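You operate a simulated robot arm through the tools that you are given. There is no shell and no other tool. Be economical: measure what you need, move in short steps, check, and stop when the job is done.

Carry out the task below with a simulated two-armed robot. There is one attempt and no reset: what you move stays moved.

Task
Take the green wheel and leave it on the worktop top. Pick up the white mallet with one hand, pass it to the other hand and put it on the foot end of the pad. Shut the room door. Put the orange level on the long table top away on the spring bench top. Put the white sanding pad on the couch pad away on the chair table top. Fetch the small ring weight and set it on the carriage pad. Any order will do.

Only the result counts: the job must be done as asked and must still hold three seconds after the hand-in. Knocking over, shifting, dropping, spilling or breaking anything else fails it.

Robot
Two 7-joint arms with two-finger parallel grippers on one trunk, on a base that drives. Base frame: it is fixed to the floor where the robot stands at the start and does not move with it; the origin is under the middle of the robot, x ahead of it, y to its left, z up; the surface under the hand at the start is at about z = 620. Readings come in mm, degrees, newtons and seconds.
The left shoulder is at the start at [163, 171, 1109], the right one opposite. With the tool pointing down near the work surface each hand reaches from about 100 to 900 mm from the robot's upright axis, wherever it stands, measured 20 degrees to its own side. Places, roughly: carriage pad [4400, -100, 400]; chair table top [2800, 4400, 700]; foot end of the pad [800, 600, 600]; green wheel (6x6x3 cm) [600, 0, 600]; orange level (16x4x4 cm) [500, 2200, 800]; room door [0, 4200, 1000]; small ring weight [6500, -2500, 500]; spring bench top [3100, -2500, 800]; white mallet (6x6x14 cm) [1200, 4000, 600]; white sanding pad [1000, -250, 750]; worktop top [900, -2400, 800]. Payload 4.4 kg a hand.
The tool frame of a hand sits at the grasp point between the pads (the TCP): z along the fingers, y along the line on which they close. The tips reach 23 mm beyond it. The gripper opens to 94 mm. The fingers are 38 mm wide and 10 mm thick; the gripper's body (54 by 96 mm) begins 39 mm behind the TCP.
Orientation is told as [roll, pitch, yaw] about the base's x, y, z axes, in that order, counted from this pose: with the fingers straight down and closing along the base's y, the tool's x points along the base's -x, its y along +y and its z along -z.

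Tools
- The arms move only by the tool nudge_tool. It takes "left_motion", "right_motion" or both (then of equal length, played together; a hand with none holds still); each is a list that holds one entry, the list of rows, each a list of 7 numbers: the shift along the tool's x, y, z in mm, then the turn, a rotation vector about the tool's x, y, z in degrees, then the finger opening in mm, from 0 to 94. In form: [[[x, y, z, rx, ry, rz, hand], ...]]. A call has 1 to 10 rows; each row is the pose to reach, as a shift and turn from the pose commanded when the call began, along the tool's axes at that moment. Each row takes 0.2 s and may step no farther than 50 mm and 8.6 degrees from the row before; otherwise, or with a gripper value out of range, the whole call is refused. A pose out of reach is approached as far as the arm can. The call stops where the force on the tool passes 40 N (or 10 N more than at its start, if that is more) or the arm is blocked; 0.2 s more then pass. The fingers move at their own pace (about 72 mm/s each) and stop on an object; they squeeze with about 25 N. The grip force told is the motor's: it shows also when the fingers shut on nothing. Time passes only in rows, and 0.2 s behind the last, so rows that repeat a pose let the fingers close. It gives the time, the measured TCP pose, the force on the tool (base axes), the opening and the grip force at its end, in the units of the frame above (readings bear some noise), with the torque about the TCP (base axes, N m) and any sound that the robot's microphone picked up.
- Cameras (640 x 400 px; columns grow to the right, rows downward): "scene" is now at [278.3, -23.2, 1225]; the picture's right is [-0.33, -0.94, 0.00], its down [-0.70, 0.24, -0.68] and it looks along [0.64, -0.22, -0.74] (base axes); focal length 214 px, centre (320, 200). "left" rides on the left gripper at [86, -16, -74] in its tool frame; the picture's right is [0.18, 0.98, 0.00], its down [-0.58, 0.11, -0.81] and it looks along [-0.79, 0.15, 0.59] (tool axes); focal length 243 px, centre (320, 200). "right" rides on the right gripper at [86, 16, -75] in its tool frame; the picture's right is [-0.18, 0.98, 0.00], its down [-0.58, -0.11, -0.81] and it looks along [-0.79, -0.15, 0.59] (tool axes); focal length 243 px, centre (320, 200). There is no depth. A picture from a camera that has moved, and an enlarged one, comes with that camera's place and axes in the base frame and with its lens.
- capture(camera): a new picture of that camera. The clock stands still meanwhile.
- slide_trunk(by): slides the trunk up (or, below 0, down) by that many mm; the arms and the scene camera ride with it, the base frame stays. It gives what a move gives, with no picture.
- drive_base(legs): drives the robot by 1 to 6 legs, each [ahead, left, turn to the left] in mm, mm and degrees, along the robot's own axes; the way and the turn of a leg run together, so that a leg with both is an arc; at most 1500 mm and 180 degrees a leg. The arms and the cameras ride along, it lands a little off, and it stops where it bumps. It gives what a move gives.
- aim_head(pan, tilt): turns the head with the scene camera to pan (to the left, within 80 degrees either way) and tilt (down, from -29 to 69), counted from straight ahead of the robot. It gives what a move gives.
- zoom(camera, box): a new picture of the part [left, top, right, bottom] of that camera's present view, enlarged. The clock stands still meanwhile.
- hand_in(): hands the job in; it is judged then, once.

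Work in short steps. Places have to be worked out from the pictures, the camera data and where the tool is seen: move nearer, look again, correct. Check each grasp and each placing, and mend what went wrong. You have 186 turns and 166 pictures in all, those below and enlarged ones among them. Open the grippers and draw the arms clear of the work before you hand the job in, unless the task says otherwise.

The tools are called after "Call:" as name(argument=value, ...) on one line, values as JSON. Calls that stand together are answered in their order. nudge_tool: Moves the arms, as the interface text tells. Its arguments: {"type":"object","properties":{"left_motion":{"type":"array","items":{"type":"array","items":{"type":"array","items":{"type":"number"}}}},"right_motion":{"type":"array","items":{"type":"array","items":{"type":"array","items":{"type":"number"}}}}},"required":[]} The other tools are called the same way: slide_trunk (by) slides the trunk up or down; drive_base (legs) drives the base; aim_head (pan, tilt) turns the head that bears the scene camera; capture (camera) takes a picture; zoom (camera, box) takes an enlarged picture of a part of a camera's view; hand_in () hands the job in.

At the start:

```text
time: 0.0
left_position: [639.3, 104.0, 900.9]
left_tcp_rot: [0.1, 0.0, 0.1]
left_wrist_force: [-0.2, -0.4, 0.4]
left_moment: [-0.03, 0.01, 0.01]
left_finger_gap: 94.1
left_grasp_force: 0.0
right_position: [505.6, -384.3, 948.2]
right_tcp_rot: [0.0, -0.1, 0.0]
right_wrist_force: [-0.2, -0.6, 0.2]
right_moment: [-0.02, -0.05, -0.01]
right_finger_gap: 93.6
right_grasp_force: 0.1
trunk travel left (down, up): [-125.0, 263.0]
robot x, y, heading: [2.1, -3.2, -0.0]
head pan, tilt: [-19.4, 47.5]
```

scene: 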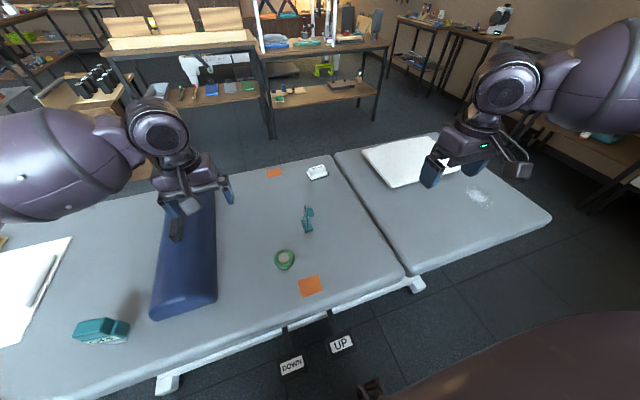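
right: 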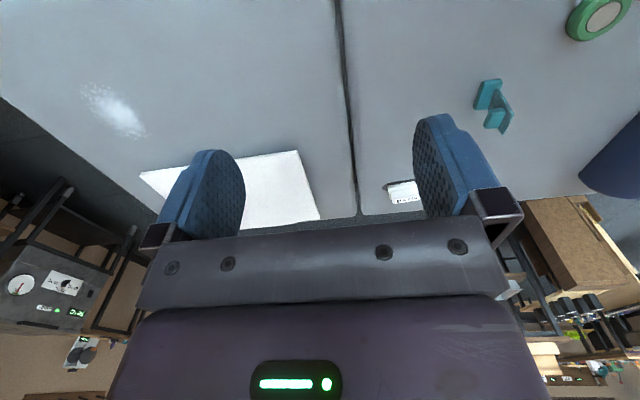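
left: 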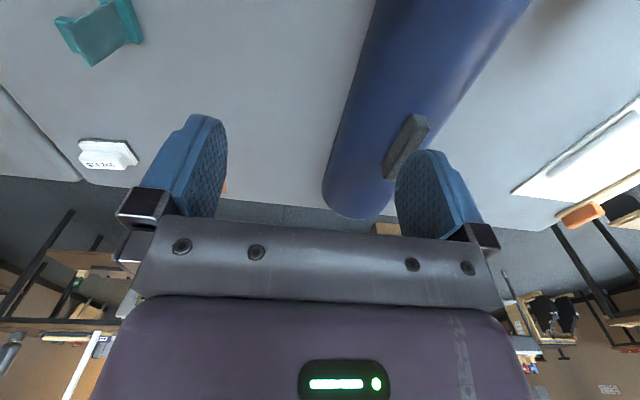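

I'll begin by looking over the room with the head before moving anything.

Call:
zoom(camera="scene", box=[200, 130, 420, 390])

Call:
aim_head(pan=70, tilt=25)

Call:
capture(camera="scene")

Call:
aim_head(pan=0, tilt=20)

Call:
capture(camera="scene")

Call:
aim_head(pan=-75, tilt=25)

Call:
capture(camera="scene")

```text
1.54 times, centred on (310, 260) of scene
camera zoom: at [278.3, -23.2, 1225.0], right [-0.33, -0.94, 0.0], down [-0.7, 0.24, -0.68], along [0.64, -0.22, -0.74], focal length 330 px, centre (335, 108)
```

zoom: 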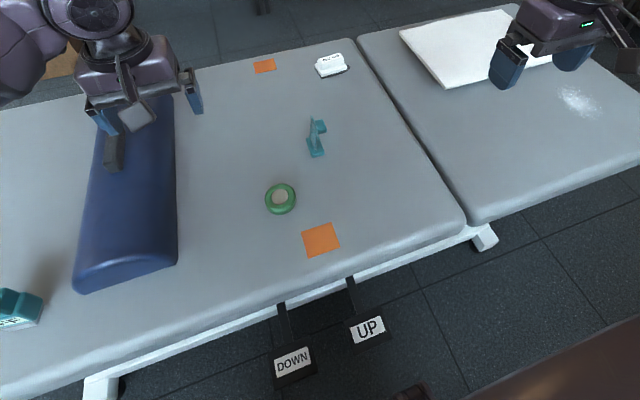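

```text
time: 1.6
left_position: [639.2, 103.4, 900.1]
left_tcp_rot: [-0.1, 0.0, 0.0]
left_wrist_force: [-0.2, 0.3, -0.3]
left_moment: [0.01, -0.01, -0.02]
left_finger_gap: 94.1
left_grasp_force: 0.0
right_position: [505.9, -386.4, 947.9]
right_tcp_rot: [0.0, 0.0, -0.1]
right_wrist_force: [-0.7, -0.8, -1.1]
right_moment: [0.0, 0.0, 0.04]
right_finger_gap: 94.0
right_grasp_force: 0.0
trunk travel left (down, up): [-125.0, 263.0]
robot x, y, heading: [-0.2, 2.5, 0.3]
head pan, tilt: [70.0, 25.0]
```

```text
161 pictures are left
camera scene: at [235.2, 89.6, 1259.1], right [0.94, -0.34, 0.0], down [-0.14, -0.4, -0.91], along [0.31, 0.85, -0.42], focal length 214 px, centre (320, 200)
```

scene: 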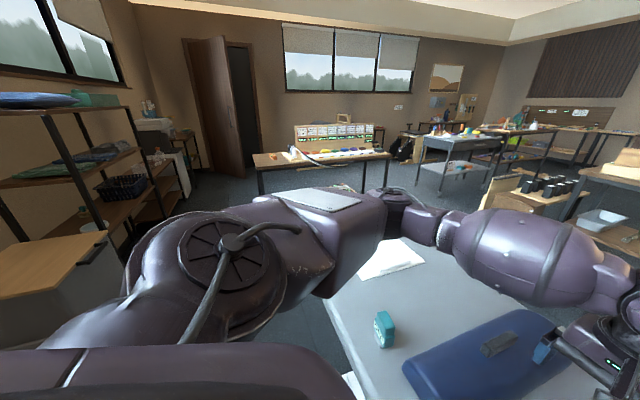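

```text
time: 3.0
left_position: [638.8, 102.8, 899.8]
left_tcp_rot: [0.1, -0.1, 0.0]
left_wrist_force: [0.1, -0.1, 0.0]
left_moment: [-0.01, -0.05, -0.01]
left_finger_gap: 93.9
left_grasp_force: 0.0
right_position: [505.2, -386.2, 947.4]
right_tcp_rot: [0.0, 0.0, 0.0]
right_wrist_force: [0.4, -1.0, 0.3]
right_moment: [0.0, 0.01, 0.0]
right_finger_gap: 94.1
right_grasp_force: 0.0
trunk travel left (down, up): [-125.0, 263.0]
robot x, y, heading: [0.5, 1.2, 0.2]
head pan, tilt: [0.0, 20.0]
```

```text
160 pictures are left
camera scene: at [296.7, 3.2, 1267.2], right [0.0, -1.0, 0.0], down [-0.34, 0.0, -0.94], along [0.94, 0.0, -0.34], focal length 214 px, centre (320, 200)
```

scene: 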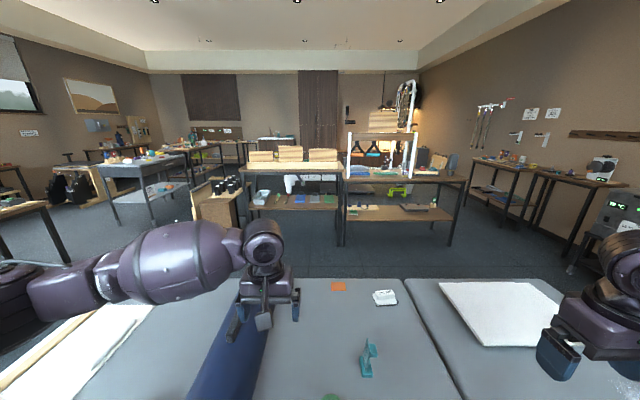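

```text
time: 4.5
left_position: [638.1, 102.9, 900.0]
left_tcp_rot: [0.0, 0.0, 0.1]
left_wrist_force: [-0.5, 0.5, -0.8]
left_moment: [0.03, -0.02, -0.03]
left_finger_gap: 94.0
left_grasp_force: 0.0
right_position: [504.6, -384.4, 948.3]
right_tcp_rot: [-0.1, 0.0, 0.0]
right_wrist_force: [0.1, -0.2, -0.1]
right_moment: [0.0, 0.01, 0.01]
right_finger_gap: 93.9
right_grasp_force: 0.0
trunk travel left (down, up): [-125.0, 263.0]
robot x, y, heading: [1.5, 3.0, -0.2]
head pan, tilt: [-75.0, 25.0]
```

```text
159 pictures are left
camera scene: at [227.5, -85.9, 1259.1], right [-0.97, -0.26, 0.0], down [-0.11, 0.41, -0.91], along [0.24, -0.88, -0.42], focal length 214 px, centre (320, 200)
```

scene: 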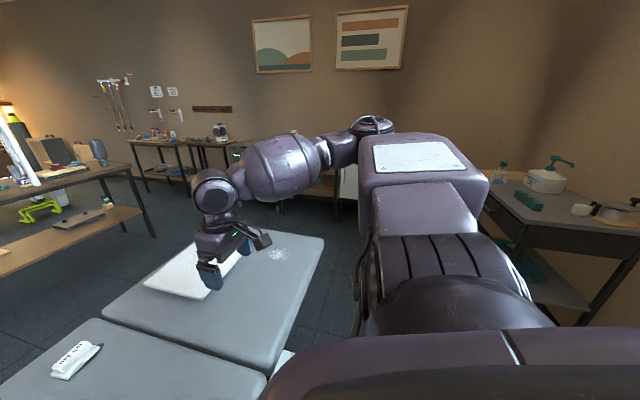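

Wheel at about (592,-20). I bring the left hand above it and look.

Call:
nudge_tool(left_motion=[[[9, -25, 30, 0, 0, 0, 94], [19, -50, 60, 0, 0, 0, 94], [28, -75, 90, 0, 0, 0, 94], [38, -100, 120, 0, 0, 0, 94], [47, -124, 150, 0, 0, 0, 94]]])

Call:
capture(camera="left")

Call:
aim_head(pan=0, tilt=60)

Call:
capture(camera="scene")

```text
time: 5.7
left_position: [591.8, -18.7, 746.6]
left_tcp_rot: [0.0, 0.0, 0.1]
left_wrist_force: [0.1, 0.9, -0.2]
left_moment: [0.01, 0.01, -0.02]
left_finger_gap: 94.1
left_grasp_force: 0.2
right_position: [505.3, -385.2, 948.3]
right_tcp_rot: [0.1, 0.1, 0.0]
right_wrist_force: [0.4, -0.7, 0.6]
right_moment: [0.01, 0.03, 0.03]
right_finger_gap: 94.1
right_grasp_force: 0.1
trunk travel left (down, up): [-125.0, 263.0]
robot x, y, heading: [1.2, 2.5, 0.0]
head pan, tilt: [-75.0, 25.0]
```

```text
158 pictures are left
camera left: at [506.0, -35.8, 823.1], right [-0.19, 0.98, 0.0], down [0.58, 0.11, 0.81], along [0.79, 0.15, -0.59], focal length 243 px, centre (320, 200)
```

left: 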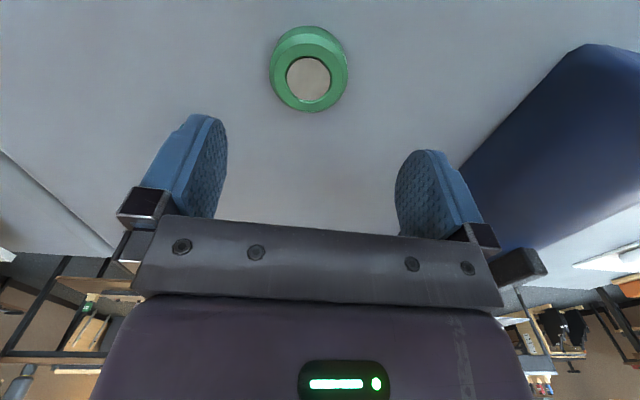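

```text
time: 7.2
left_position: [591.3, -17.5, 749.4]
left_tcp_rot: [0.0, 0.0, 0.2]
left_wrist_force: [0.1, 0.0, 0.2]
left_moment: [0.01, 0.0, 0.02]
left_finger_gap: 93.9
left_grasp_force: 0.1
right_position: [505.4, -386.2, 947.2]
right_tcp_rot: [0.1, 0.0, 0.1]
right_wrist_force: [-0.2, 0.0, -0.2]
right_moment: [0.03, 0.01, 0.02]
right_finger_gap: 93.9
right_grasp_force: 0.0
trunk travel left (down, up): [-125.0, 263.0]
robot x, y, heading: [1.9, 0.2, -0.2]
head pan, tilt: [0.0, 60.0]
```

```text
157 pictures are left
camera scene: at [270.3, 3.0, 1209.1], right [0.0, -1.0, 0.0], down [-0.87, 0.0, -0.5], along [0.5, 0.0, -0.87], focal length 214 px, centre (320, 200)
```

scene: 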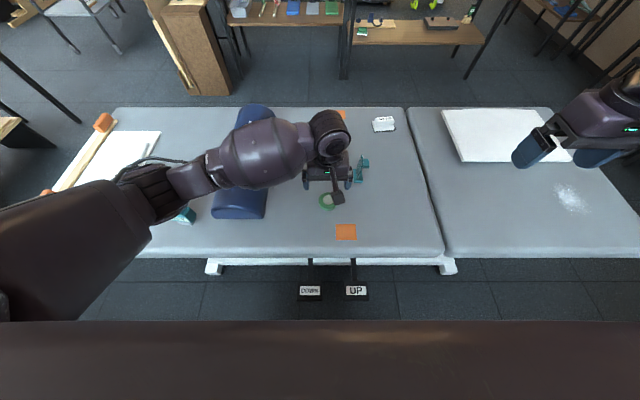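

The wheel is at about (592,-28). I descend and grip it.

Call:
nudge_tool(left_motion=[[[0, -9, 35, 0, 0, 0, 94], [0, -9, 70, 0, 0, 0, 94], [0, -9, 102, 0, 0, 0, 94], [0, -9, 102, 0, 0, 0, 40], [0, -9, 102, 0, 0, 0, 40], [0, -9, 102, 0, 0, 0, 40]]])

Call:
capture(camera="left")

```text
time: 8.6
left_position: [590.6, -29.3, 648.6]
left_tcp_rot: [0.0, 0.0, 0.1]
left_wrist_force: [-0.1, 0.0, 0.2]
left_moment: [0.01, 0.02, 0.03]
left_finger_gap: 58.7
left_grasp_force: 25.0
right_position: [505.7, -385.4, 946.8]
right_tcp_rot: [0.0, 0.0, 0.1]
right_wrist_force: [-0.2, -0.1, -1.5]
right_moment: [0.0, 0.02, 0.04]
right_finger_gap: 94.1
right_grasp_force: 0.0
trunk travel left (down, up): [-125.0, 263.0]
robot x, y, heading: [1.5, 1.7, 0.0]
head pan, tilt: [0.0, 60.0]
```

```text
156 pictures are left
camera left: at [504.3, -45.9, 722.6], right [-0.19, 0.98, 0.0], down [0.58, 0.11, 0.81], along [0.79, 0.15, -0.59], focal length 243 px, centre (320, 200)
```

left: 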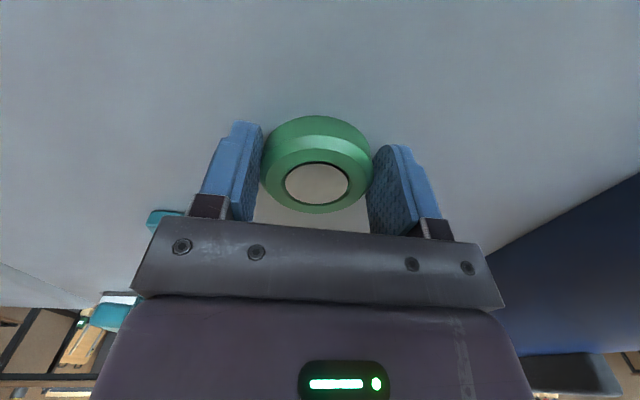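

Wheel held (58.7 mm). I lift it and look closer at the sanding pad.

Call:
nudge_tool(left_motion=[[[0, 0, -40, 0, 0, 0, 40], [10, 20, -85, 0, 0, 0, 40], [30, 50, -120, 0, 0, 0, 40], [50, 80, -150, 0, 0, 0, 40], [80, 110, -175, 0, 0, 0, 40], [110, 140, -200, 0, 0, 0, 40], [140, 165, -220, 0, 0, 0, 40]]], right_motion=[[[-40, 0, 20, 0, 0, 0, 94], [-80, 15, 40, 0, 0, 0, 94], [-120, 30, 50, 0, 0, 0, 94], [-160, 45, 60, 0, 0, 0, 94], [-200, 60, 70, 0, 0, 0, 94], [-240, 80, 80, 0, 0, 0, 94], [-280, 100, 90, 0, 0, 0, 94]]])

Call:
zoom(camera="scene", box=[330, 90, 430, 170])

Call:
capture(camera="right")

```text
refused: row 2 steps farther than a row can; nothing moved
```

```text
5.00 times, centred on (380, 130) of scene
camera zoom: at [270.3, 3.1, 1209.1], right [0.0, -1.0, 0.0], down [-0.87, 0.0, -0.5], along [0.5, 0.0, -0.87], focal length 1072 px, centre (20, 550)
```

zoom: 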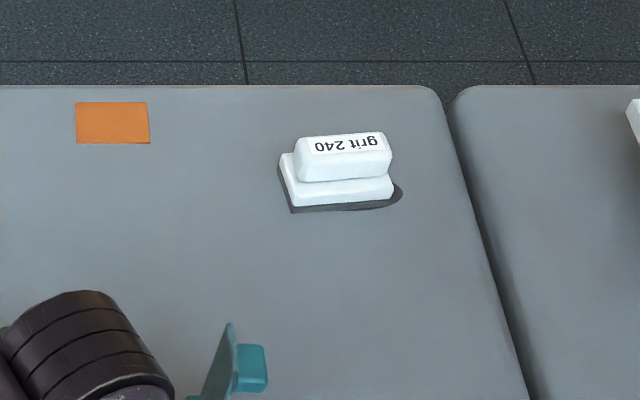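

```text
154 pictures are left
camera right: at [419.5, -369.1, 1022.6], right [0.18, 0.98, 0.0], down [0.58, -0.11, 0.81], along [0.79, -0.15, -0.59], focal length 243 px, centre (320, 200)
```

right: 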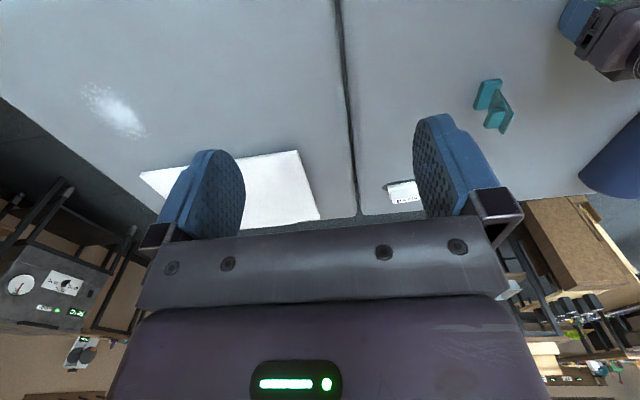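

I redo this with smaller steps, the right hand going out over the sanding pad.

Call:
nudge_tool(left_motion=[[[0, 0, -40, 0, 0, 0, 40], [10, 20, -80, 0, 0, 0, 40], [20, 40, -120, 0, 0, 0, 40], [40, 65, -150, 0, 0, 0, 40], [60, 90, -180, 0, 0, 0, 40], [80, 115, -210, 0, 0, 0, 40], [100, 140, -230, 0, 0, 0, 40], [120, 165, -240, 0, 0, 0, 40], [140, 190, -250, 0, 0, 0, 40], [140, 190, -250, 0, 0, 0, 40]]], right_motion=[[[-43, 14, 14, 0, 0, 0, 94], [-86, 28, 28, 0, 0, 0, 94], [-129, 42, 42, 0, 0, 0, 94], [-172, 56, 56, 0, 0, 0, 94], [-215, 70, 70, 0, 0, 0, 94], [-258, 84, 84, 0, 0, 0, 94], [-301, 98, 98, 0, 0, 0, 94], [-344, 112, 112, 0, 0, 0, 94], [-387, 126, 126, 0, 0, 0, 94], [-430, 140, 140, 0, 0, 0, 94]]])

Call:
capture(camera="right")

```text
time: 10.8
left_position: [454.8, 153.6, 897.3]
left_tcp_rot: [0.3, 0.3, 0.0]
left_wrist_force: [-0.3, -0.7, -1.0]
left_moment: [0.1, 0.07, -0.02]
left_finger_gap: 58.4
left_grasp_force: 25.6
right_position: [901.2, -260.8, 810.4]
right_tcp_rot: [0.1, 0.2, 0.0]
right_wrist_force: [1.3, -0.7, -2.0]
right_moment: [0.12, 0.02, 0.03]
right_finger_gap: 94.1
right_grasp_force: 0.0
right hand out of reach, approached as far as the arm can: row 10
trunk travel left (down, up): [-125.0, 263.0]
robot x, y, heading: [-3.9, -2.4, -0.1]
head pan, tilt: [0.0, 60.0]
```

```text
153 pictures are left
camera right: at [816.2, -243.9, 885.2], right [0.18, 0.98, 0.0], down [0.58, -0.11, 0.8], along [0.79, -0.15, -0.6], focal length 243 px, centre (320, 200)
```

right: 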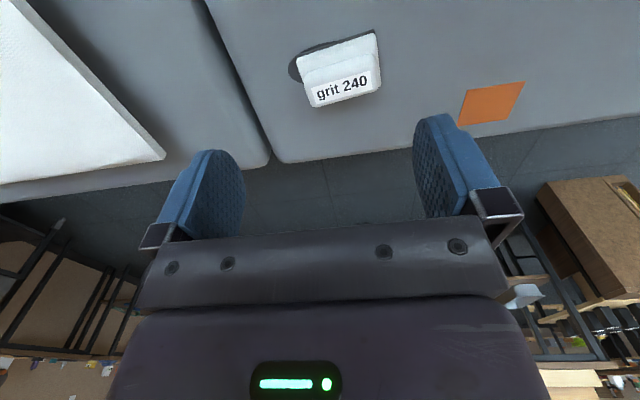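

Out of reach from here (stopped at x≈901, pad at ≈(949,-244)); I'll fetch the pad from the far side later. Retract the right hand, back off and strafe right past the couch end.

Call:
nudge_tool(right_motion=[[[45, -10, -10, 0, 0, 0, 94], [90, -20, -20, 0, 0, 0, 94], [135, -30, -30, 0, 0, 0, 94], [180, -40, -40, 0, 0, 0, 94], [225, -50, -50, 0, 0, 0, 94], [270, -55, -60, 0, 0, 0, 94], [315, -60, -70, 0, 0, 0, 94], [360, -60, -80, 0, 0, 0, 94], [405, -60, -90, 0, 0, 0, 94], [450, -40, -100, 0, 0, 0, 94]]])

Call:
drive_base(legs=[[-120, 0, 0], [0, -1400, 0]])

Call:
aim_head(pan=-60, tilt=30)

Call:
capture(camera="scene")

Call:
aim_head(pan=0, tilt=30)

Call:
capture(camera="scene")

```text
refused: row 10 steps farther than a row can; nothing moved
```

```text
time: 24.2
left_position: [319.2, -1251.7, 898.2]
left_tcp_rot: [0.1, 0.0, -1.4]
left_wrist_force: [-0.4, -0.3, -0.8]
left_moment: [0.04, 0.03, 0.02]
left_finger_gap: 58.8
left_grasp_force: 25.3
right_position: [757.3, -1675.2, 815.6]
right_tcp_rot: [-0.1, -0.1, -1.4]
right_wrist_force: [1.0, -0.3, 0.0]
right_moment: [-0.01, 0.03, 0.01]
right_finger_gap: 93.8
right_grasp_force: 0.0
trunk travel left (down, up): [-125.0, 263.0]
robot x, y, heading: [-138.4, -1396.1, -1.6]
head pan, tilt: [0.0, 60.0]
stopped in leg 2: the robot was blocked; the commanded pose is now the measured one
```

```text
time: 25.5
left_position: [318.9, -1252.0, 898.1]
left_tcp_rot: [0.0, 0.0, -1.3]
left_wrist_force: [-0.4, -0.4, -0.8]
left_moment: [0.02, 0.0, 0.02]
left_finger_gap: 58.6
left_grasp_force: 25.3
right_position: [756.4, -1675.7, 816.2]
right_tcp_rot: [0.0, -0.1, -1.4]
right_wrist_force: [0.0, 0.4, 0.1]
right_moment: [0.02, -0.01, -0.01]
right_finger_gap: 94.1
right_grasp_force: 0.0
trunk travel left (down, up): [-125.0, 263.0]
robot x, y, heading: [-139.0, -1398.0, -1.5]
head pan, tilt: [-60.0, 30.0]
```

```text
152 pictures are left
camera scene: at [109.6, -1480.1, 1251.1], right [-0.88, -0.48, 0.0], down [-0.24, 0.44, -0.87], along [0.41, -0.76, -0.5], focal length 214 px, centre (320, 200)
```

scene: 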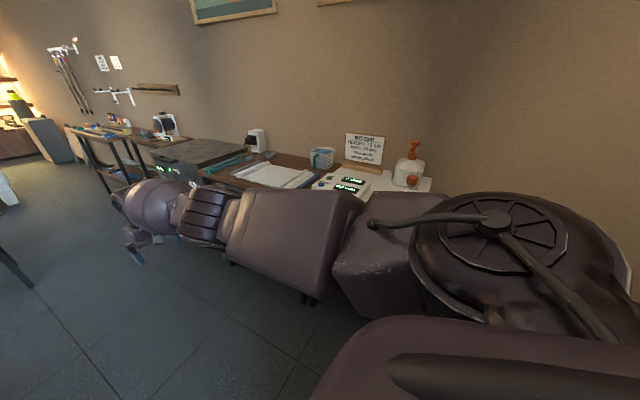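

```text
time: 26.8
left_position: [320.5, -1252.3, 897.5]
left_tcp_rot: [0.0, 0.0, -1.4]
left_wrist_force: [0.2, 1.4, -0.5]
left_moment: [-0.01, 0.04, 0.0]
left_finger_gap: 58.6
left_grasp_force: 25.2
right_position: [757.7, -1675.3, 816.4]
right_tcp_rot: [0.0, 0.0, -1.4]
right_wrist_force: [-0.1, 0.1, 0.4]
right_moment: [0.03, 0.03, 0.01]
right_finger_gap: 94.0
right_grasp_force: 0.0
trunk travel left (down, up): [-125.0, 263.0]
robot x, y, heading: [-136.4, -1399.3, -1.5]
head pan, tilt: [0.0, 30.0]
```

```text
151 pictures are left
camera scene: at [156.7, -1403.1, 1251.2], right [-0.03, -1.0, 0.0], down [-0.5, 0.01, -0.87], along [0.87, -0.02, -0.5], focal length 214 px, centre (320, 200)
```

scene: 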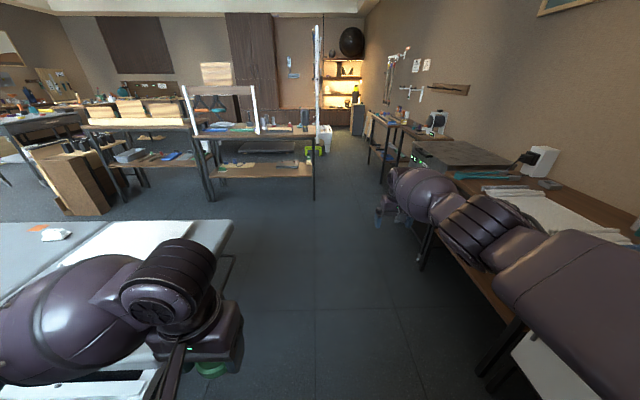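

The retract was refused and the drive touched something at its end. I move back left 150 mm at once and check.

Call:
drive_base(legs=[[0, 150, 1.5]])

Call:
aim_head(pan=-75, tilt=35)

Call:
capture(camera="scene")

Call:
nudge_tool(right_motion=[[[45, 0, -10, 0, 0, 0, 94], [90, 0, -20, 0, 0, 0, 94], [135, 0, -30, 0, 0, 0, 94], [180, 0, -40, 0, 0, 0, 94], [225, 0, -50, 0, 0, 0, 94], [270, 0, -60, 0, 0, 0, 94], [315, 0, -70, 0, 0, 0, 94], [360, 0, -80, 0, 0, 0, 94], [405, 0, -90, 0, 0, 0, 94]]])

Call:
capture(camera="scene")

```text
time: 28.8
left_position: [317.2, -1089.0, 897.8]
left_tcp_rot: [-0.1, 0.0, 0.1]
left_wrist_force: [0.4, -0.4, -0.3]
left_moment: [-0.02, 0.03, 0.0]
left_finger_gap: 58.5
left_grasp_force: 25.0
right_position: [765.7, -1502.1, 815.9]
right_tcp_rot: [0.0, 0.0, 0.0]
right_wrist_force: [-0.2, 0.1, 0.6]
right_moment: [-0.01, 0.03, 0.03]
right_finger_gap: 94.0
right_grasp_force: 0.0
trunk travel left (down, up): [-125.0, 263.0]
robot x, y, heading: [-135.8, -1248.8, -0.1]
head pan, tilt: [0.0, 30.0]
```

```text
time: 30.2
left_position: [318.2, -1089.5, 897.4]
left_tcp_rot: [0.0, 0.0, 0.0]
left_wrist_force: [-0.9, 0.4, -0.4]
left_moment: [-0.01, 0.05, -0.01]
left_finger_gap: 58.7
left_grasp_force: 25.5
right_position: [766.1, -1502.6, 816.1]
right_tcp_rot: [0.0, 0.0, 0.0]
right_wrist_force: [1.0, -0.5, 1.1]
right_moment: [-0.02, 0.01, 0.01]
right_finger_gap: 93.9
right_grasp_force: 0.0
trunk travel left (down, up): [-125.0, 263.0]
robot x, y, heading: [-136.1, -1248.1, 0.2]
head pan, tilt: [-75.0, 35.0]
```

```text
150 pictures are left
camera scene: at [91.1, -1330.1, 1243.4], right [-0.97, -0.26, 0.0], down [-0.15, 0.55, -0.82], along [0.21, -0.79, -0.57], focal length 214 px, centre (320, 200)
```

scene: 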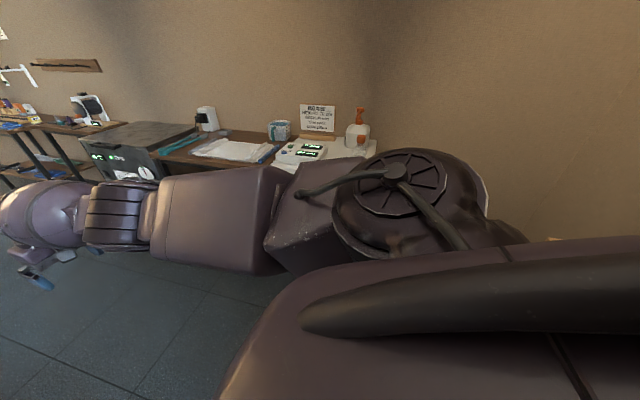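

```text
time: 32.2
left_position: [317.3, -1089.5, 898.8]
left_tcp_rot: [0.0, 0.0, 0.2]
left_wrist_force: [-0.5, -0.4, -1.3]
left_moment: [0.0, 0.01, 0.0]
left_finger_gap: 58.9
left_grasp_force: 25.1
right_position: [359.8, -1503.7, 907.3]
right_tcp_rot: [0.1, -0.1, 0.0]
right_wrist_force: [0.1, -0.2, -0.3]
right_moment: [0.0, -0.03, -0.06]
right_finger_gap: 93.7
right_grasp_force: 0.1
trunk travel left (down, up): [-125.0, 263.0]
robot x, y, heading: [-134.5, -1250.5, 0.2]
head pan, tilt: [-75.0, 35.0]
```

```text
149 pictures are left
camera scene: at [90.3, -1330.2, 1243.7], right [-0.97, -0.26, 0.0], down [-0.15, 0.55, -0.82], along [0.21, -0.79, -0.57], focal length 214 px, centre (320, 200)
```

scene: 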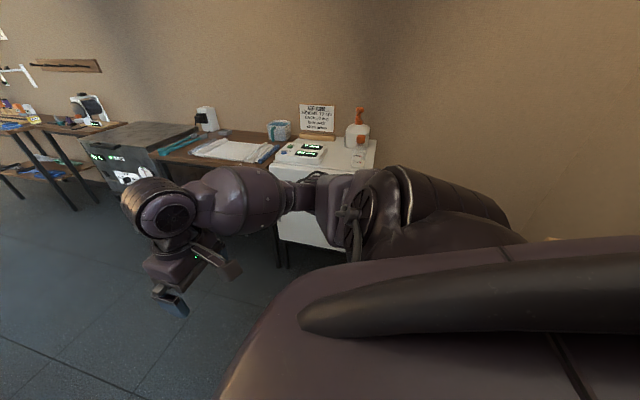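

The right rear table (corner near (-400,-1425)) was likely the bump. I drive away from it, turn right, and check it.

Call:
drive_base(legs=[[200, -80, 0], [0, 0, -90]])

Call:
aim_head(pan=-70, tilt=35)

Call:
capture(camera="scene")

Call:
aim_head(pan=20, tilt=30)

Call:
capture(camera="scene")

```text
time: 37.8
left_position: [219.8, -1780.6, 897.1]
left_tcp_rot: [0.0, -0.1, -90.6]
left_wrist_force: [0.6, 0.4, -0.5]
left_moment: [-0.01, -0.01, 0.0]
left_finger_gap: 58.5
left_grasp_force: 25.0
right_position: [-194.2, -1821.5, 906.2]
right_tcp_rot: [0.0, 0.1, -90.7]
right_wrist_force: [0.1, 0.8, -0.1]
right_moment: [-0.01, 0.02, 0.0]
right_finger_gap: 94.0
right_grasp_force: 0.1
trunk travel left (down, up): [-125.0, 263.0]
robot x, y, heading: [68.1, -1326.1, -90.6]
head pan, tilt: [-75.0, 35.0]
```

```text
time: 38.4
left_position: [219.7, -1782.4, 898.0]
left_tcp_rot: [-0.1, 0.0, -90.6]
left_wrist_force: [0.2, 0.3, -1.0]
left_moment: [-0.01, 0.0, 0.02]
left_finger_gap: 58.8
left_grasp_force: 25.8
right_position: [-194.0, -1820.1, 906.7]
right_tcp_rot: [0.1, 0.1, -90.6]
right_wrist_force: [0.8, -0.3, 0.6]
right_moment: [0.0, 0.03, 0.01]
right_finger_gap: 94.1
right_grasp_force: 0.0
trunk travel left (down, up): [-125.0, 263.0]
robot x, y, heading: [64.7, -1326.2, -90.6]
head pan, tilt: [-70.0, 35.0]
```

```text
148 pictures are left
camera scene: at [-19.2, -1556.3, 1243.4], right [-0.33, 0.94, 0.0], down [0.54, 0.19, -0.82], along [-0.77, -0.27, -0.57], focal length 214 px, centre (320, 200)
```

scene: 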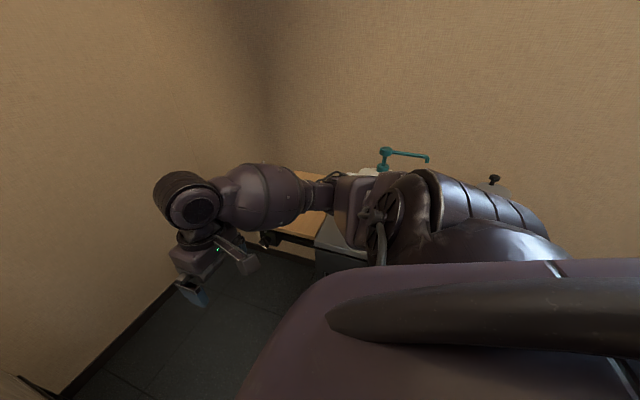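

```text
time: 40.1
left_position: [219.3, -1782.3, 897.7]
left_tcp_rot: [0.0, 0.0, -90.7]
left_wrist_force: [-0.2, -0.2, -1.9]
left_moment: [0.01, -0.03, 0.0]
left_finger_gap: 58.8
left_grasp_force: 25.0
right_position: [-195.2, -1819.5, 906.1]
right_tcp_rot: [0.0, 0.0, -90.8]
right_wrist_force: [-0.6, 0.6, 0.1]
right_moment: [0.01, 0.01, 0.01]
right_finger_gap: 94.4
right_grasp_force: 0.1
trunk travel left (down, up): [-125.0, 263.0]
robot x, y, heading: [68.0, -1327.1, -90.8]
head pan, tilt: [20.0, 30.0]
```

```text
147 pictures are left
camera scene: at [93.7, -1612.7, 1251.2], right [-0.94, -0.33, 0.0], down [-0.17, 0.47, -0.87], along [0.29, -0.82, -0.5], focal length 214 px, centre (320, 200)
```

scene: 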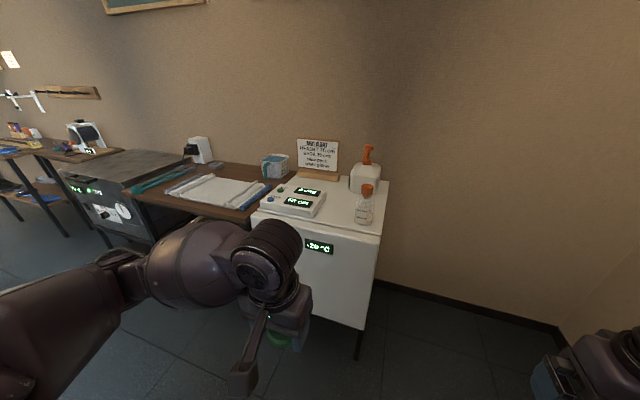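

The worktop is the brown top around (850,-2350). I strafe over to it and look down.

Call:
drive_base(legs=[[0, 700, 0.6]])

Call:
aim_head(pan=0, tilt=40)

Call:
capture(camera="scene")

```text
time: 43.6
left_position: [544.9, -1780.1, 898.7]
left_tcp_rot: [0.3, 0.1, -89.0]
left_wrist_force: [0.6, -1.3, -1.3]
left_moment: [0.0, -0.02, 0.0]
left_finger_gap: 58.5
left_grasp_force: 25.4
right_position: [131.2, -1832.0, 905.7]
right_tcp_rot: [0.0, -0.1, -88.9]
right_wrist_force: [-0.3, 0.1, 0.3]
right_moment: [0.03, -0.02, -0.03]
right_finger_gap: 94.4
right_grasp_force: 0.0
trunk travel left (down, up): [-125.0, 263.0]
robot x, y, heading: [376.8, -1329.5, -89.2]
head pan, tilt: [20.0, 30.0]
stopped in leg 1: the robot was blocked; the commanded pose is now the measured one
```

```text
time: 44.5
left_position: [545.2, -1780.1, 897.8]
left_tcp_rot: [0.1, 0.0, -88.8]
left_wrist_force: [0.0, -0.6, -0.5]
left_moment: [-0.01, 0.01, 0.01]
left_finger_gap: 58.8
left_grasp_force: 25.2
right_position: [131.7, -1832.1, 906.6]
right_tcp_rot: [0.1, 0.0, -88.9]
right_wrist_force: [-0.2, 0.0, -0.2]
right_moment: [-0.03, -0.05, 0.01]
right_finger_gap: 93.8
right_grasp_force: 0.0
trunk travel left (down, up): [-125.0, 263.0]
robot x, y, heading: [376.6, -1328.2, -88.9]
head pan, tilt: [0.0, 40.0]
```

```text
146 pictures are left
camera scene: at [382.8, -1616.1, 1235.8], right [-1.0, -0.02, 0.0], down [-0.01, 0.64, -0.77], along [0.01, -0.77, -0.64], focal length 214 px, centre (320, 200)
```

scene: 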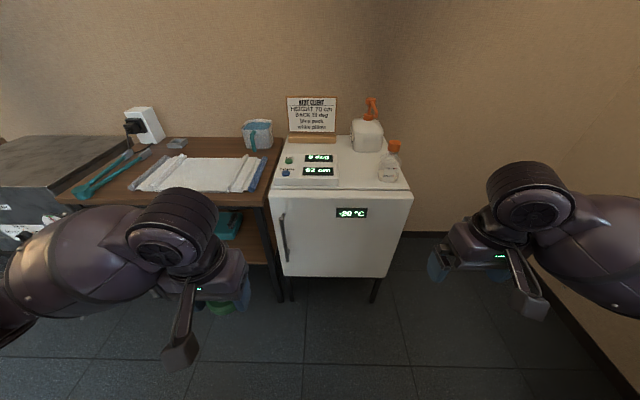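

Base back touched the couch end. I go ahead 150 then left.

Call:
drive_base(legs=[[150, -30, 0], [0, 490, -1.1]])

Call:
capture(camera="scene")

```text
time: 50.2
left_position: [996.4, -1930.7, 897.5]
left_tcp_rot: [0.1, 0.0, -90.2]
left_wrist_force: [0.5, -0.5, -1.4]
left_moment: [0.01, -0.05, 0.0]
left_finger_gap: 58.7
left_grasp_force: 24.8
right_position: [583.8, -1972.7, 906.9]
right_tcp_rot: [0.1, 0.0, -90.2]
right_wrist_force: [0.7, -0.3, 0.0]
right_moment: [0.01, -0.01, 0.03]
right_finger_gap: 94.1
right_grasp_force: 0.0
trunk travel left (down, up): [-125.0, 263.0]
robot x, y, heading: [838.8, -1475.3, -90.4]
head pan, tilt: [0.0, 40.0]
```

```text
145 pictures are left
camera scene: at [838.8, -1762.9, 1235.8], right [-1.0, 0.0, 0.0], down [0.0, 0.64, -0.77], along [0.0, -0.77, -0.64], focal length 214 px, centre (320, 200)
```

scene: 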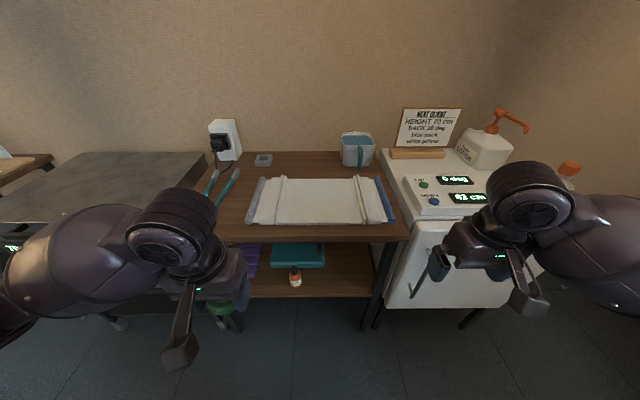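

The free strip behind the paper, near (875,-2515), suits the wheel. I drive 170 ahead.

Call:
drive_base(legs=[[170, 0, 0.4]])

Call:
nudge_tool(left_motion=[[[-40, -12, 0, 0, 0, 0, 40], [-80, -24, 0, 0, 0, 0, 40], [-120, -36, 0, 0, 0, 0, 40], [-160, -48, 0, 0, 0, 0, 40], [-200, -60, 0, 0, 0, 0, 40], [-240, -72, 0, 0, 0, 0, 40], [-280, -84, 0, 0, 0, 0, 40], [-320, -96, 0, 0, 0, 0, 40], [-360, -108, 0, 0, 0, 0, 40], [-400, -120, 0, 0, 0, 0, 40]]])

Call:
capture(camera="scene")

Call:
capture(camera="left")

```text
time: 51.7
left_position: [997.2, -2101.1, 897.4]
left_tcp_rot: [0.1, 0.1, -90.2]
left_wrist_force: [0.6, -0.3, -1.1]
left_moment: [0.03, -0.01, -0.01]
left_finger_gap: 58.7
left_grasp_force: 25.1
right_position: [582.7, -2141.8, 907.0]
right_tcp_rot: [-0.1, -0.1, -90.1]
right_wrist_force: [0.4, 0.1, -0.8]
right_moment: [0.02, 0.02, 0.01]
right_finger_gap: 94.0
right_grasp_force: 0.1
trunk travel left (down, up): [-125.0, 263.0]
robot x, y, heading: [838.3, -1647.6, -89.9]
head pan, tilt: [0.0, 40.0]
```

```text
time: 53.9
left_position: [873.2, -2497.2, 900.1]
left_tcp_rot: [0.2, 0.0, -90.3]
left_wrist_force: [-0.6, 0.6, -0.3]
left_moment: [0.02, 0.02, 0.03]
left_finger_gap: 58.8
left_grasp_force: 24.9
right_position: [581.2, -2141.3, 906.3]
right_tcp_rot: [0.2, -0.1, -90.3]
right_wrist_force: [-0.9, 0.6, -0.7]
right_moment: [-0.01, -0.04, -0.01]
right_finger_gap: 93.9
right_grasp_force: 0.0
trunk travel left (down, up): [-125.0, 263.0]
robot x, y, heading: [837.7, -1646.0, -89.9]
head pan, tilt: [0.0, 40.0]
```

```text
144 pictures are left
camera scene: at [836.8, -1931.8, 1235.9], right [-1.0, 0.01, 0.0], down [0.0, 0.64, -0.77], along [0.0, -0.77, -0.64], focal length 214 px, centre (320, 200)
```

scene: 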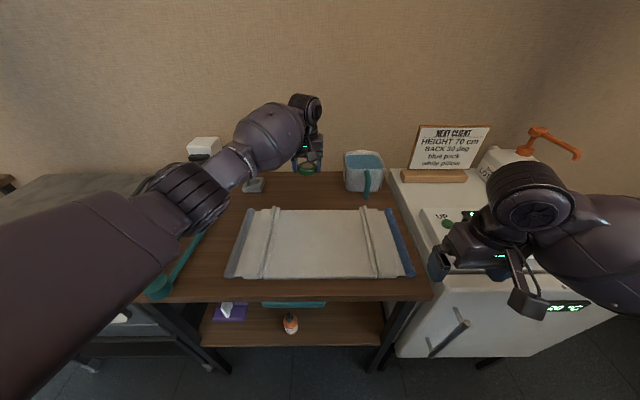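

```text
143 pictures are left
camera left: at [857.4, -2412.0, 974.6], right [0.98, 0.18, 0.0], down [0.1, -0.58, 0.81], along [0.15, -0.79, -0.59], focal length 243 px, centre (320, 200)
```

left: 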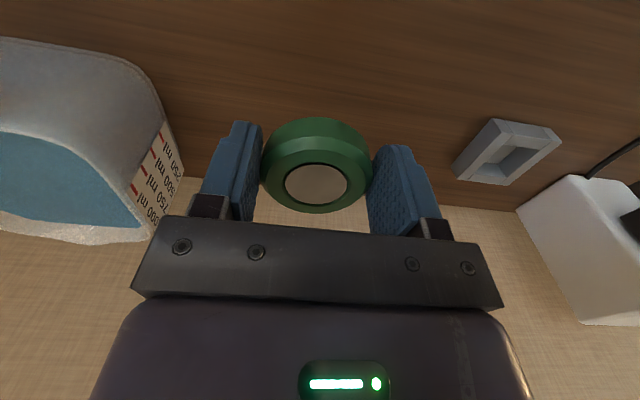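

Clear spot below the wheel. Lower gently.

Call:
nudge_tool(left_motion=[[[0, 0, 35, 0, 0, 0, 40], [0, 0, 55, 0, 0, 0, 40], [0, 0, 62, 0, 0, 0, 40], [0, 0, 66, 0, 0, 0, 40]]])

Call:
capture(camera="left")

```text
time: 54.9
left_position: [875.1, -2499.4, 830.9]
left_tcp_rot: [0.1, 0.1, -90.1]
left_wrist_force: [0.6, 0.5, -1.2]
left_moment: [-0.03, 0.03, -0.03]
left_finger_gap: 58.7
left_grasp_force: 24.8
right_position: [582.5, -2141.6, 906.8]
right_tcp_rot: [-0.2, -0.1, -90.1]
right_wrist_force: [0.6, -0.8, 0.1]
right_moment: [0.02, 0.01, 0.02]
right_finger_gap: 94.0
right_grasp_force: 0.0
trunk travel left (down, up): [-125.0, 263.0]
robot x, y, heading: [842.2, -1644.3, -90.2]
head pan, tilt: [0.0, 40.0]
```

```text
142 pictures are left
camera left: at [860.2, -2413.4, 906.5], right [0.98, 0.18, 0.0], down [0.11, -0.58, 0.81], along [0.15, -0.79, -0.59], focal length 243 px, centre (320, 200)
```

left: 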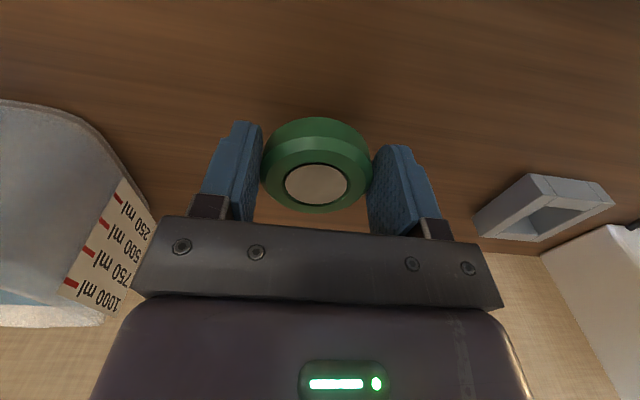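

Not touching yet; continue down in 3 mm rows until contact shows.

Call:
nudge_tool(left_motion=[[[0, 0, 5, 0, 0, 0, 40], [0, 0, 8, 0, 0, 0, 40], [0, 0, 10, 0, 0, 0, 40]]])

Call:
capture(camera="left")

```text
time: 55.7
left_position: [876.3, -2499.4, 820.4]
left_tcp_rot: [0.1, 0.1, -90.2]
left_wrist_force: [-0.7, -0.2, -0.6]
left_moment: [0.0, 0.01, 0.0]
left_finger_gap: 58.6
left_grasp_force: 25.4
right_position: [583.1, -2140.6, 906.3]
right_tcp_rot: [0.0, -0.2, -90.2]
right_wrist_force: [-0.3, -0.3, 0.2]
right_moment: [0.02, -0.03, 0.03]
right_finger_gap: 94.3
right_grasp_force: 0.0
trunk travel left (down, up): [-125.0, 263.0]
robot x, y, heading: [840.9, -1643.7, -90.2]
head pan, tilt: [0.0, 40.0]
```

```text
141 pictures are left
camera left: at [860.1, -2413.9, 895.7], right [0.98, 0.18, 0.0], down [0.11, -0.58, 0.81], along [0.15, -0.79, -0.59], focal length 243 px, centre (320, 200)
```

left: 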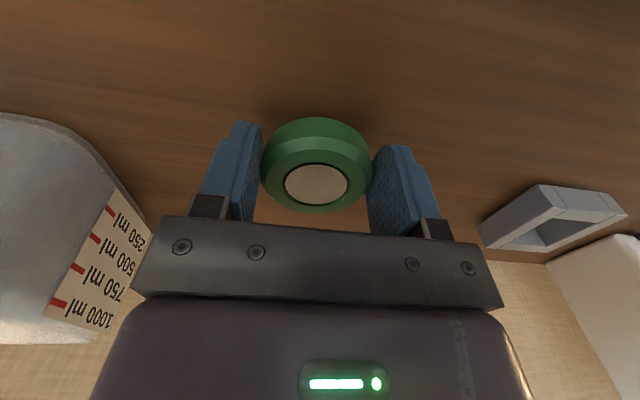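

Triangulation puts the surface near z≈775; keep descending.

Call:
nudge_tool(left_motion=[[[0, 0, 6, 0, 0, 0, 40], [0, 0, 11, 0, 0, 0, 40], [0, 0, 14, 0, 0, 0, 40], [0, 0, 16, 0, 0, 0, 40], [0, 0, 18, 0, 0, 0, 40], [0, 0, 20, 0, 0, 0, 40], [0, 0, 22, 0, 0, 0, 40]]])

```text
time: 57.3
left_position: [873.8, -2500.2, 807.8]
left_tcp_rot: [0.1, -0.6, -90.2]
left_wrist_force: [-0.1, -3.4, 32.9]
left_moment: [-0.16, 0.04, 0.02]
left_finger_gap: 58.7
left_grasp_force: 24.6
right_position: [582.9, -2139.9, 909.2]
right_tcp_rot: [0.1, -0.4, -90.1]
right_wrist_force: [0.4, -0.3, 0.2]
right_moment: [0.01, -0.02, -0.01]
right_finger_gap: 94.0
right_grasp_force: 0.1
trunk travel left (down, up): [-125.0, 263.0]
robot x, y, heading: [837.0, -1645.8, -90.3]
head pan, tilt: [0.0, 40.0]
```

Contact at z≈808. Ease off a little, open and rise.

Call:
nudge_tool(left_motion=[[[0, 0, -7, 0, 0, 0, 40], [0, 0, -8, 0, 0, 0, 76], [0, 0, -8, 0, 0, 0, 76], [0, 0, -8, 0, 0, 0, 76], [0, 0, -40, 0, 0, 0, 76], [0, 0, -80, 0, 0, 0, 76], [0, 0, -120, 0, 0, 0, 76], [40, 20, -120, 0, 0, 0, 76], [80, 40, -120, 0, 0, 0, 76]]])

Call:
capture(camera="left")

```text
time: 59.3
left_position: [916.7, -2417.0, 921.2]
left_tcp_rot: [0.2, 0.1, -90.2]
left_wrist_force: [0.0, -0.2, -0.3]
left_moment: [-0.06, -0.04, 0.03]
left_finger_gap: 76.2
left_grasp_force: 0.0
right_position: [582.0, -2141.7, 907.1]
right_tcp_rot: [0.0, -0.3, -90.2]
right_wrist_force: [-0.3, -0.4, 0.5]
right_moment: [-0.01, 0.03, 0.0]
right_finger_gap: 94.2
right_grasp_force: 0.1
trunk travel left (down, up): [-125.0, 263.0]
robot x, y, heading: [840.1, -1649.3, -90.3]
head pan, tilt: [0.0, 40.0]
```

```text
140 pictures are left
camera left: at [900.9, -2330.8, 996.3], right [0.98, 0.18, 0.0], down [0.1, -0.58, 0.81], along [0.15, -0.79, -0.59], focal length 243 px, centre (320, 200)
```

left: 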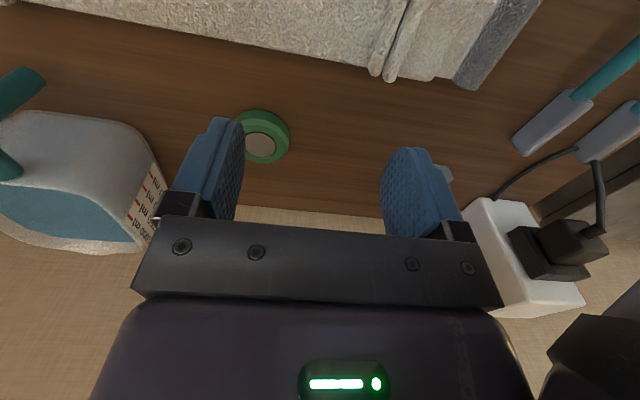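

Wheel stands on the worktop. Retract the left hand and move toward the far side of the couch.

Call:
nudge_tool(left_motion=[[[45, 10, 0, 0, 0, 0, 94], [90, 20, 0, 0, 0, 0, 94], [135, 30, 0, 0, 0, 0, 94], [180, 40, 0, 0, 0, 0, 94], [225, 50, 0, 0, 0, 0, 94], [270, 60, 0, 0, 0, 0, 94], [310, 65, 0, 0, 0, 0, 94]]])

Call:
drive_base(legs=[[-130, 0, 0], [0, 860, 0.3]])

Call:
aim_head(pan=78, tilt=25)

Call:
capture(camera="scene")

```text
time: 60.9
left_position: [984.0, -2109.4, 925.5]
left_tcp_rot: [0.1, 0.0, -90.2]
left_wrist_force: [0.1, 0.0, 0.6]
left_moment: [-0.02, -0.01, 0.0]
left_finger_gap: 94.2
left_grasp_force: 0.0
right_position: [582.4, -2141.8, 907.1]
right_tcp_rot: [0.0, -0.1, -90.2]
right_wrist_force: [0.2, 0.3, 0.9]
right_moment: [0.02, -0.03, 0.0]
right_finger_gap: 94.0
right_grasp_force: 0.1
trunk travel left (down, up): [-125.0, 263.0]
robot x, y, heading: [835.7, -1647.1, -90.5]
head pan, tilt: [0.0, 40.0]
```

```text
time: 69.8
left_position: [1844.2, -1995.1, 922.9]
left_tcp_rot: [0.1, 0.1, -91.0]
left_wrist_force: [-0.5, 0.2, -0.4]
left_moment: [0.01, 0.01, 0.0]
left_finger_gap: 93.8
left_grasp_force: 0.0
right_position: [1442.9, -2020.5, 907.2]
right_tcp_rot: [0.0, 0.0, -91.0]
right_wrist_force: [0.7, 0.2, 0.8]
right_moment: [0.02, 0.0, -0.05]
right_finger_gap: 94.1
right_grasp_force: 0.0
trunk travel left (down, up): [-125.0, 263.0]
robot x, y, heading: [1704.8, -1528.2, -91.2]
head pan, tilt: [0.0, 40.0]
```

```text
time: 71.3
left_position: [1844.5, -1993.8, 923.8]
left_tcp_rot: [0.1, 0.1, -91.1]
left_wrist_force: [-0.7, -0.1, -0.5]
left_moment: [-0.01, 0.01, 0.01]
left_finger_gap: 93.7
left_grasp_force: 0.0
right_position: [1442.5, -2020.8, 906.4]
right_tcp_rot: [-0.1, 0.0, -91.0]
right_wrist_force: [0.5, -0.6, 0.5]
right_moment: [0.02, 0.01, 0.01]
right_finger_gap: 93.9
right_grasp_force: 0.0
trunk travel left (down, up): [-125.0, 263.0]
robot x, y, heading: [1708.8, -1525.1, -90.9]
head pan, tilt: [78.0, 25.0]
```

```text
139 pictures are left
camera scene: at [1792.4, -1750.0, 1259.1], right [-0.23, -0.97, 0.0], down [-0.41, 0.1, -0.91], along [0.88, -0.21, -0.42], focal length 214 px, centre (320, 200)
```

scene: 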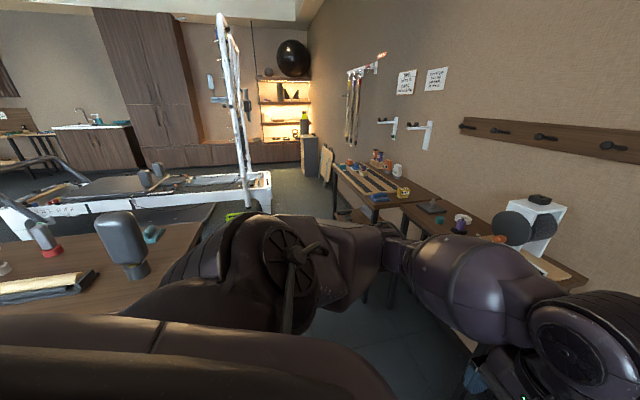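

Table edge at x≈2150 and couch at ≈1050, so I keep to x≈1590. Turn to face -x.

Call:
drive_base(legs=[[0, -110, 0], [0, 0, -89]])

Call:
aim_head(pan=-40, tilt=35)

Call:
capture(camera="scene")

```text
time: 76.7
left_position: [1133.8, -1679.0, 924.6]
left_tcp_rot: [0.2, 0.0, -179.2]
left_wrist_force: [-0.5, 0.2, 0.2]
left_moment: [0.01, -0.01, -0.02]
left_finger_gap: 94.1
left_grasp_force: 0.1
right_position: [1096.2, -1275.8, 906.9]
right_tcp_rot: [0.1, -0.1, -179.4]
right_wrist_force: [-0.3, 0.2, 0.7]
right_moment: [0.0, -0.01, -0.02]
right_finger_gap: 93.9
right_grasp_force: 0.0
trunk travel left (down, up): [-125.0, 263.0]
robot x, y, heading: [1595.1, -1532.2, -179.5]
head pan, tilt: [78.0, 25.0]
```

```text
time: 78.6
left_position: [1134.5, -1678.0, 924.3]
left_tcp_rot: [0.2, 0.0, -179.4]
left_wrist_force: [0.2, 0.5, 0.2]
left_moment: [0.0, -0.02, -0.03]
left_finger_gap: 94.0
left_grasp_force: 0.2
right_position: [1095.7, -1277.1, 906.2]
right_tcp_rot: [0.0, 0.0, -179.3]
right_wrist_force: [0.0, 0.2, -0.3]
right_moment: [-0.04, 0.0, 0.0]
right_finger_gap: 94.3
right_grasp_force: 0.1
trunk travel left (down, up): [-125.0, 263.0]
robot x, y, heading: [1594.3, -1525.3, -179.5]
head pan, tilt: [-40.0, 35.0]
```

```text
138 pictures are left
camera scene: at [1323.9, -1469.3, 1243.4], right [0.63, 0.77, 0.0], down [0.44, -0.36, -0.82], along [-0.63, 0.52, -0.57], focal length 214 px, centre (320, 200)
```

scene: 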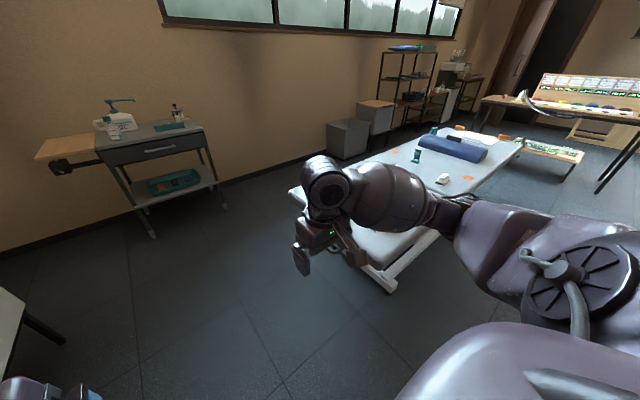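

Path along the couch looks clear. Strafe right 1090 mm.

Call:
drive_base(legs=[[0, -1085, -0.5]])

Call:
aim_head(pan=0, tilt=45)

Call:
capture(camera="scene")

```text
time: 88.4
left_position: [1122.1, -592.0, 923.6]
left_tcp_rot: [0.0, 0.1, -179.3]
left_wrist_force: [0.1, 0.2, -0.5]
left_moment: [0.02, -0.02, 0.02]
left_finger_gap: 94.0
left_grasp_force: 0.0
right_position: [1085.1, -191.3, 905.3]
right_tcp_rot: [0.0, -0.2, -179.3]
right_wrist_force: [-0.1, -0.3, -0.8]
right_moment: [-0.02, 0.01, -0.02]
right_finger_gap: 94.0
right_grasp_force: 0.1
trunk travel left (down, up): [-125.0, 263.0]
robot x, y, heading: [1581.9, -439.7, -179.7]
head pan, tilt: [-40.0, 35.0]
```

```text
time: 89.5
left_position: [1122.4, -591.5, 924.7]
left_tcp_rot: [0.1, 0.1, -179.3]
left_wrist_force: [0.3, 0.0, 0.1]
left_moment: [0.02, 0.01, -0.04]
left_finger_gap: 94.2
left_grasp_force: 0.0
right_position: [1085.5, -191.7, 906.4]
right_tcp_rot: [0.0, -0.1, -179.4]
right_wrist_force: [-0.7, 0.0, 0.3]
right_moment: [-0.01, -0.02, 0.01]
right_finger_gap: 94.0
right_grasp_force: 0.0
trunk travel left (down, up): [-125.0, 263.0]
robot x, y, heading: [1588.9, -437.2, -179.3]
head pan, tilt: [0.0, 45.0]
```

```text
137 pictures are left
camera scene: at [1299.4, -440.1, 1228.6], right [-0.01, 1.0, 0.0], down [0.71, 0.01, -0.71], along [-0.71, -0.01, -0.71], focal length 214 px, centre (320, 200)
```

scene: 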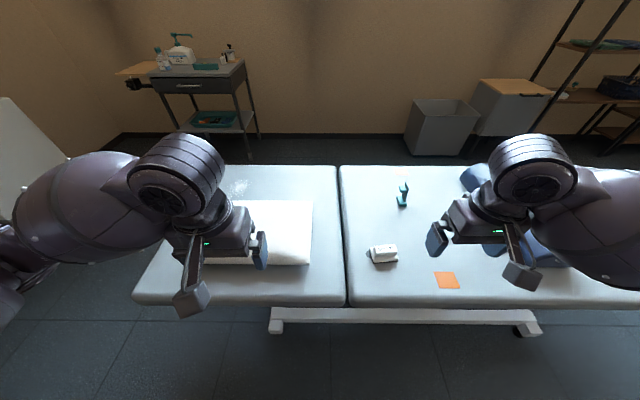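

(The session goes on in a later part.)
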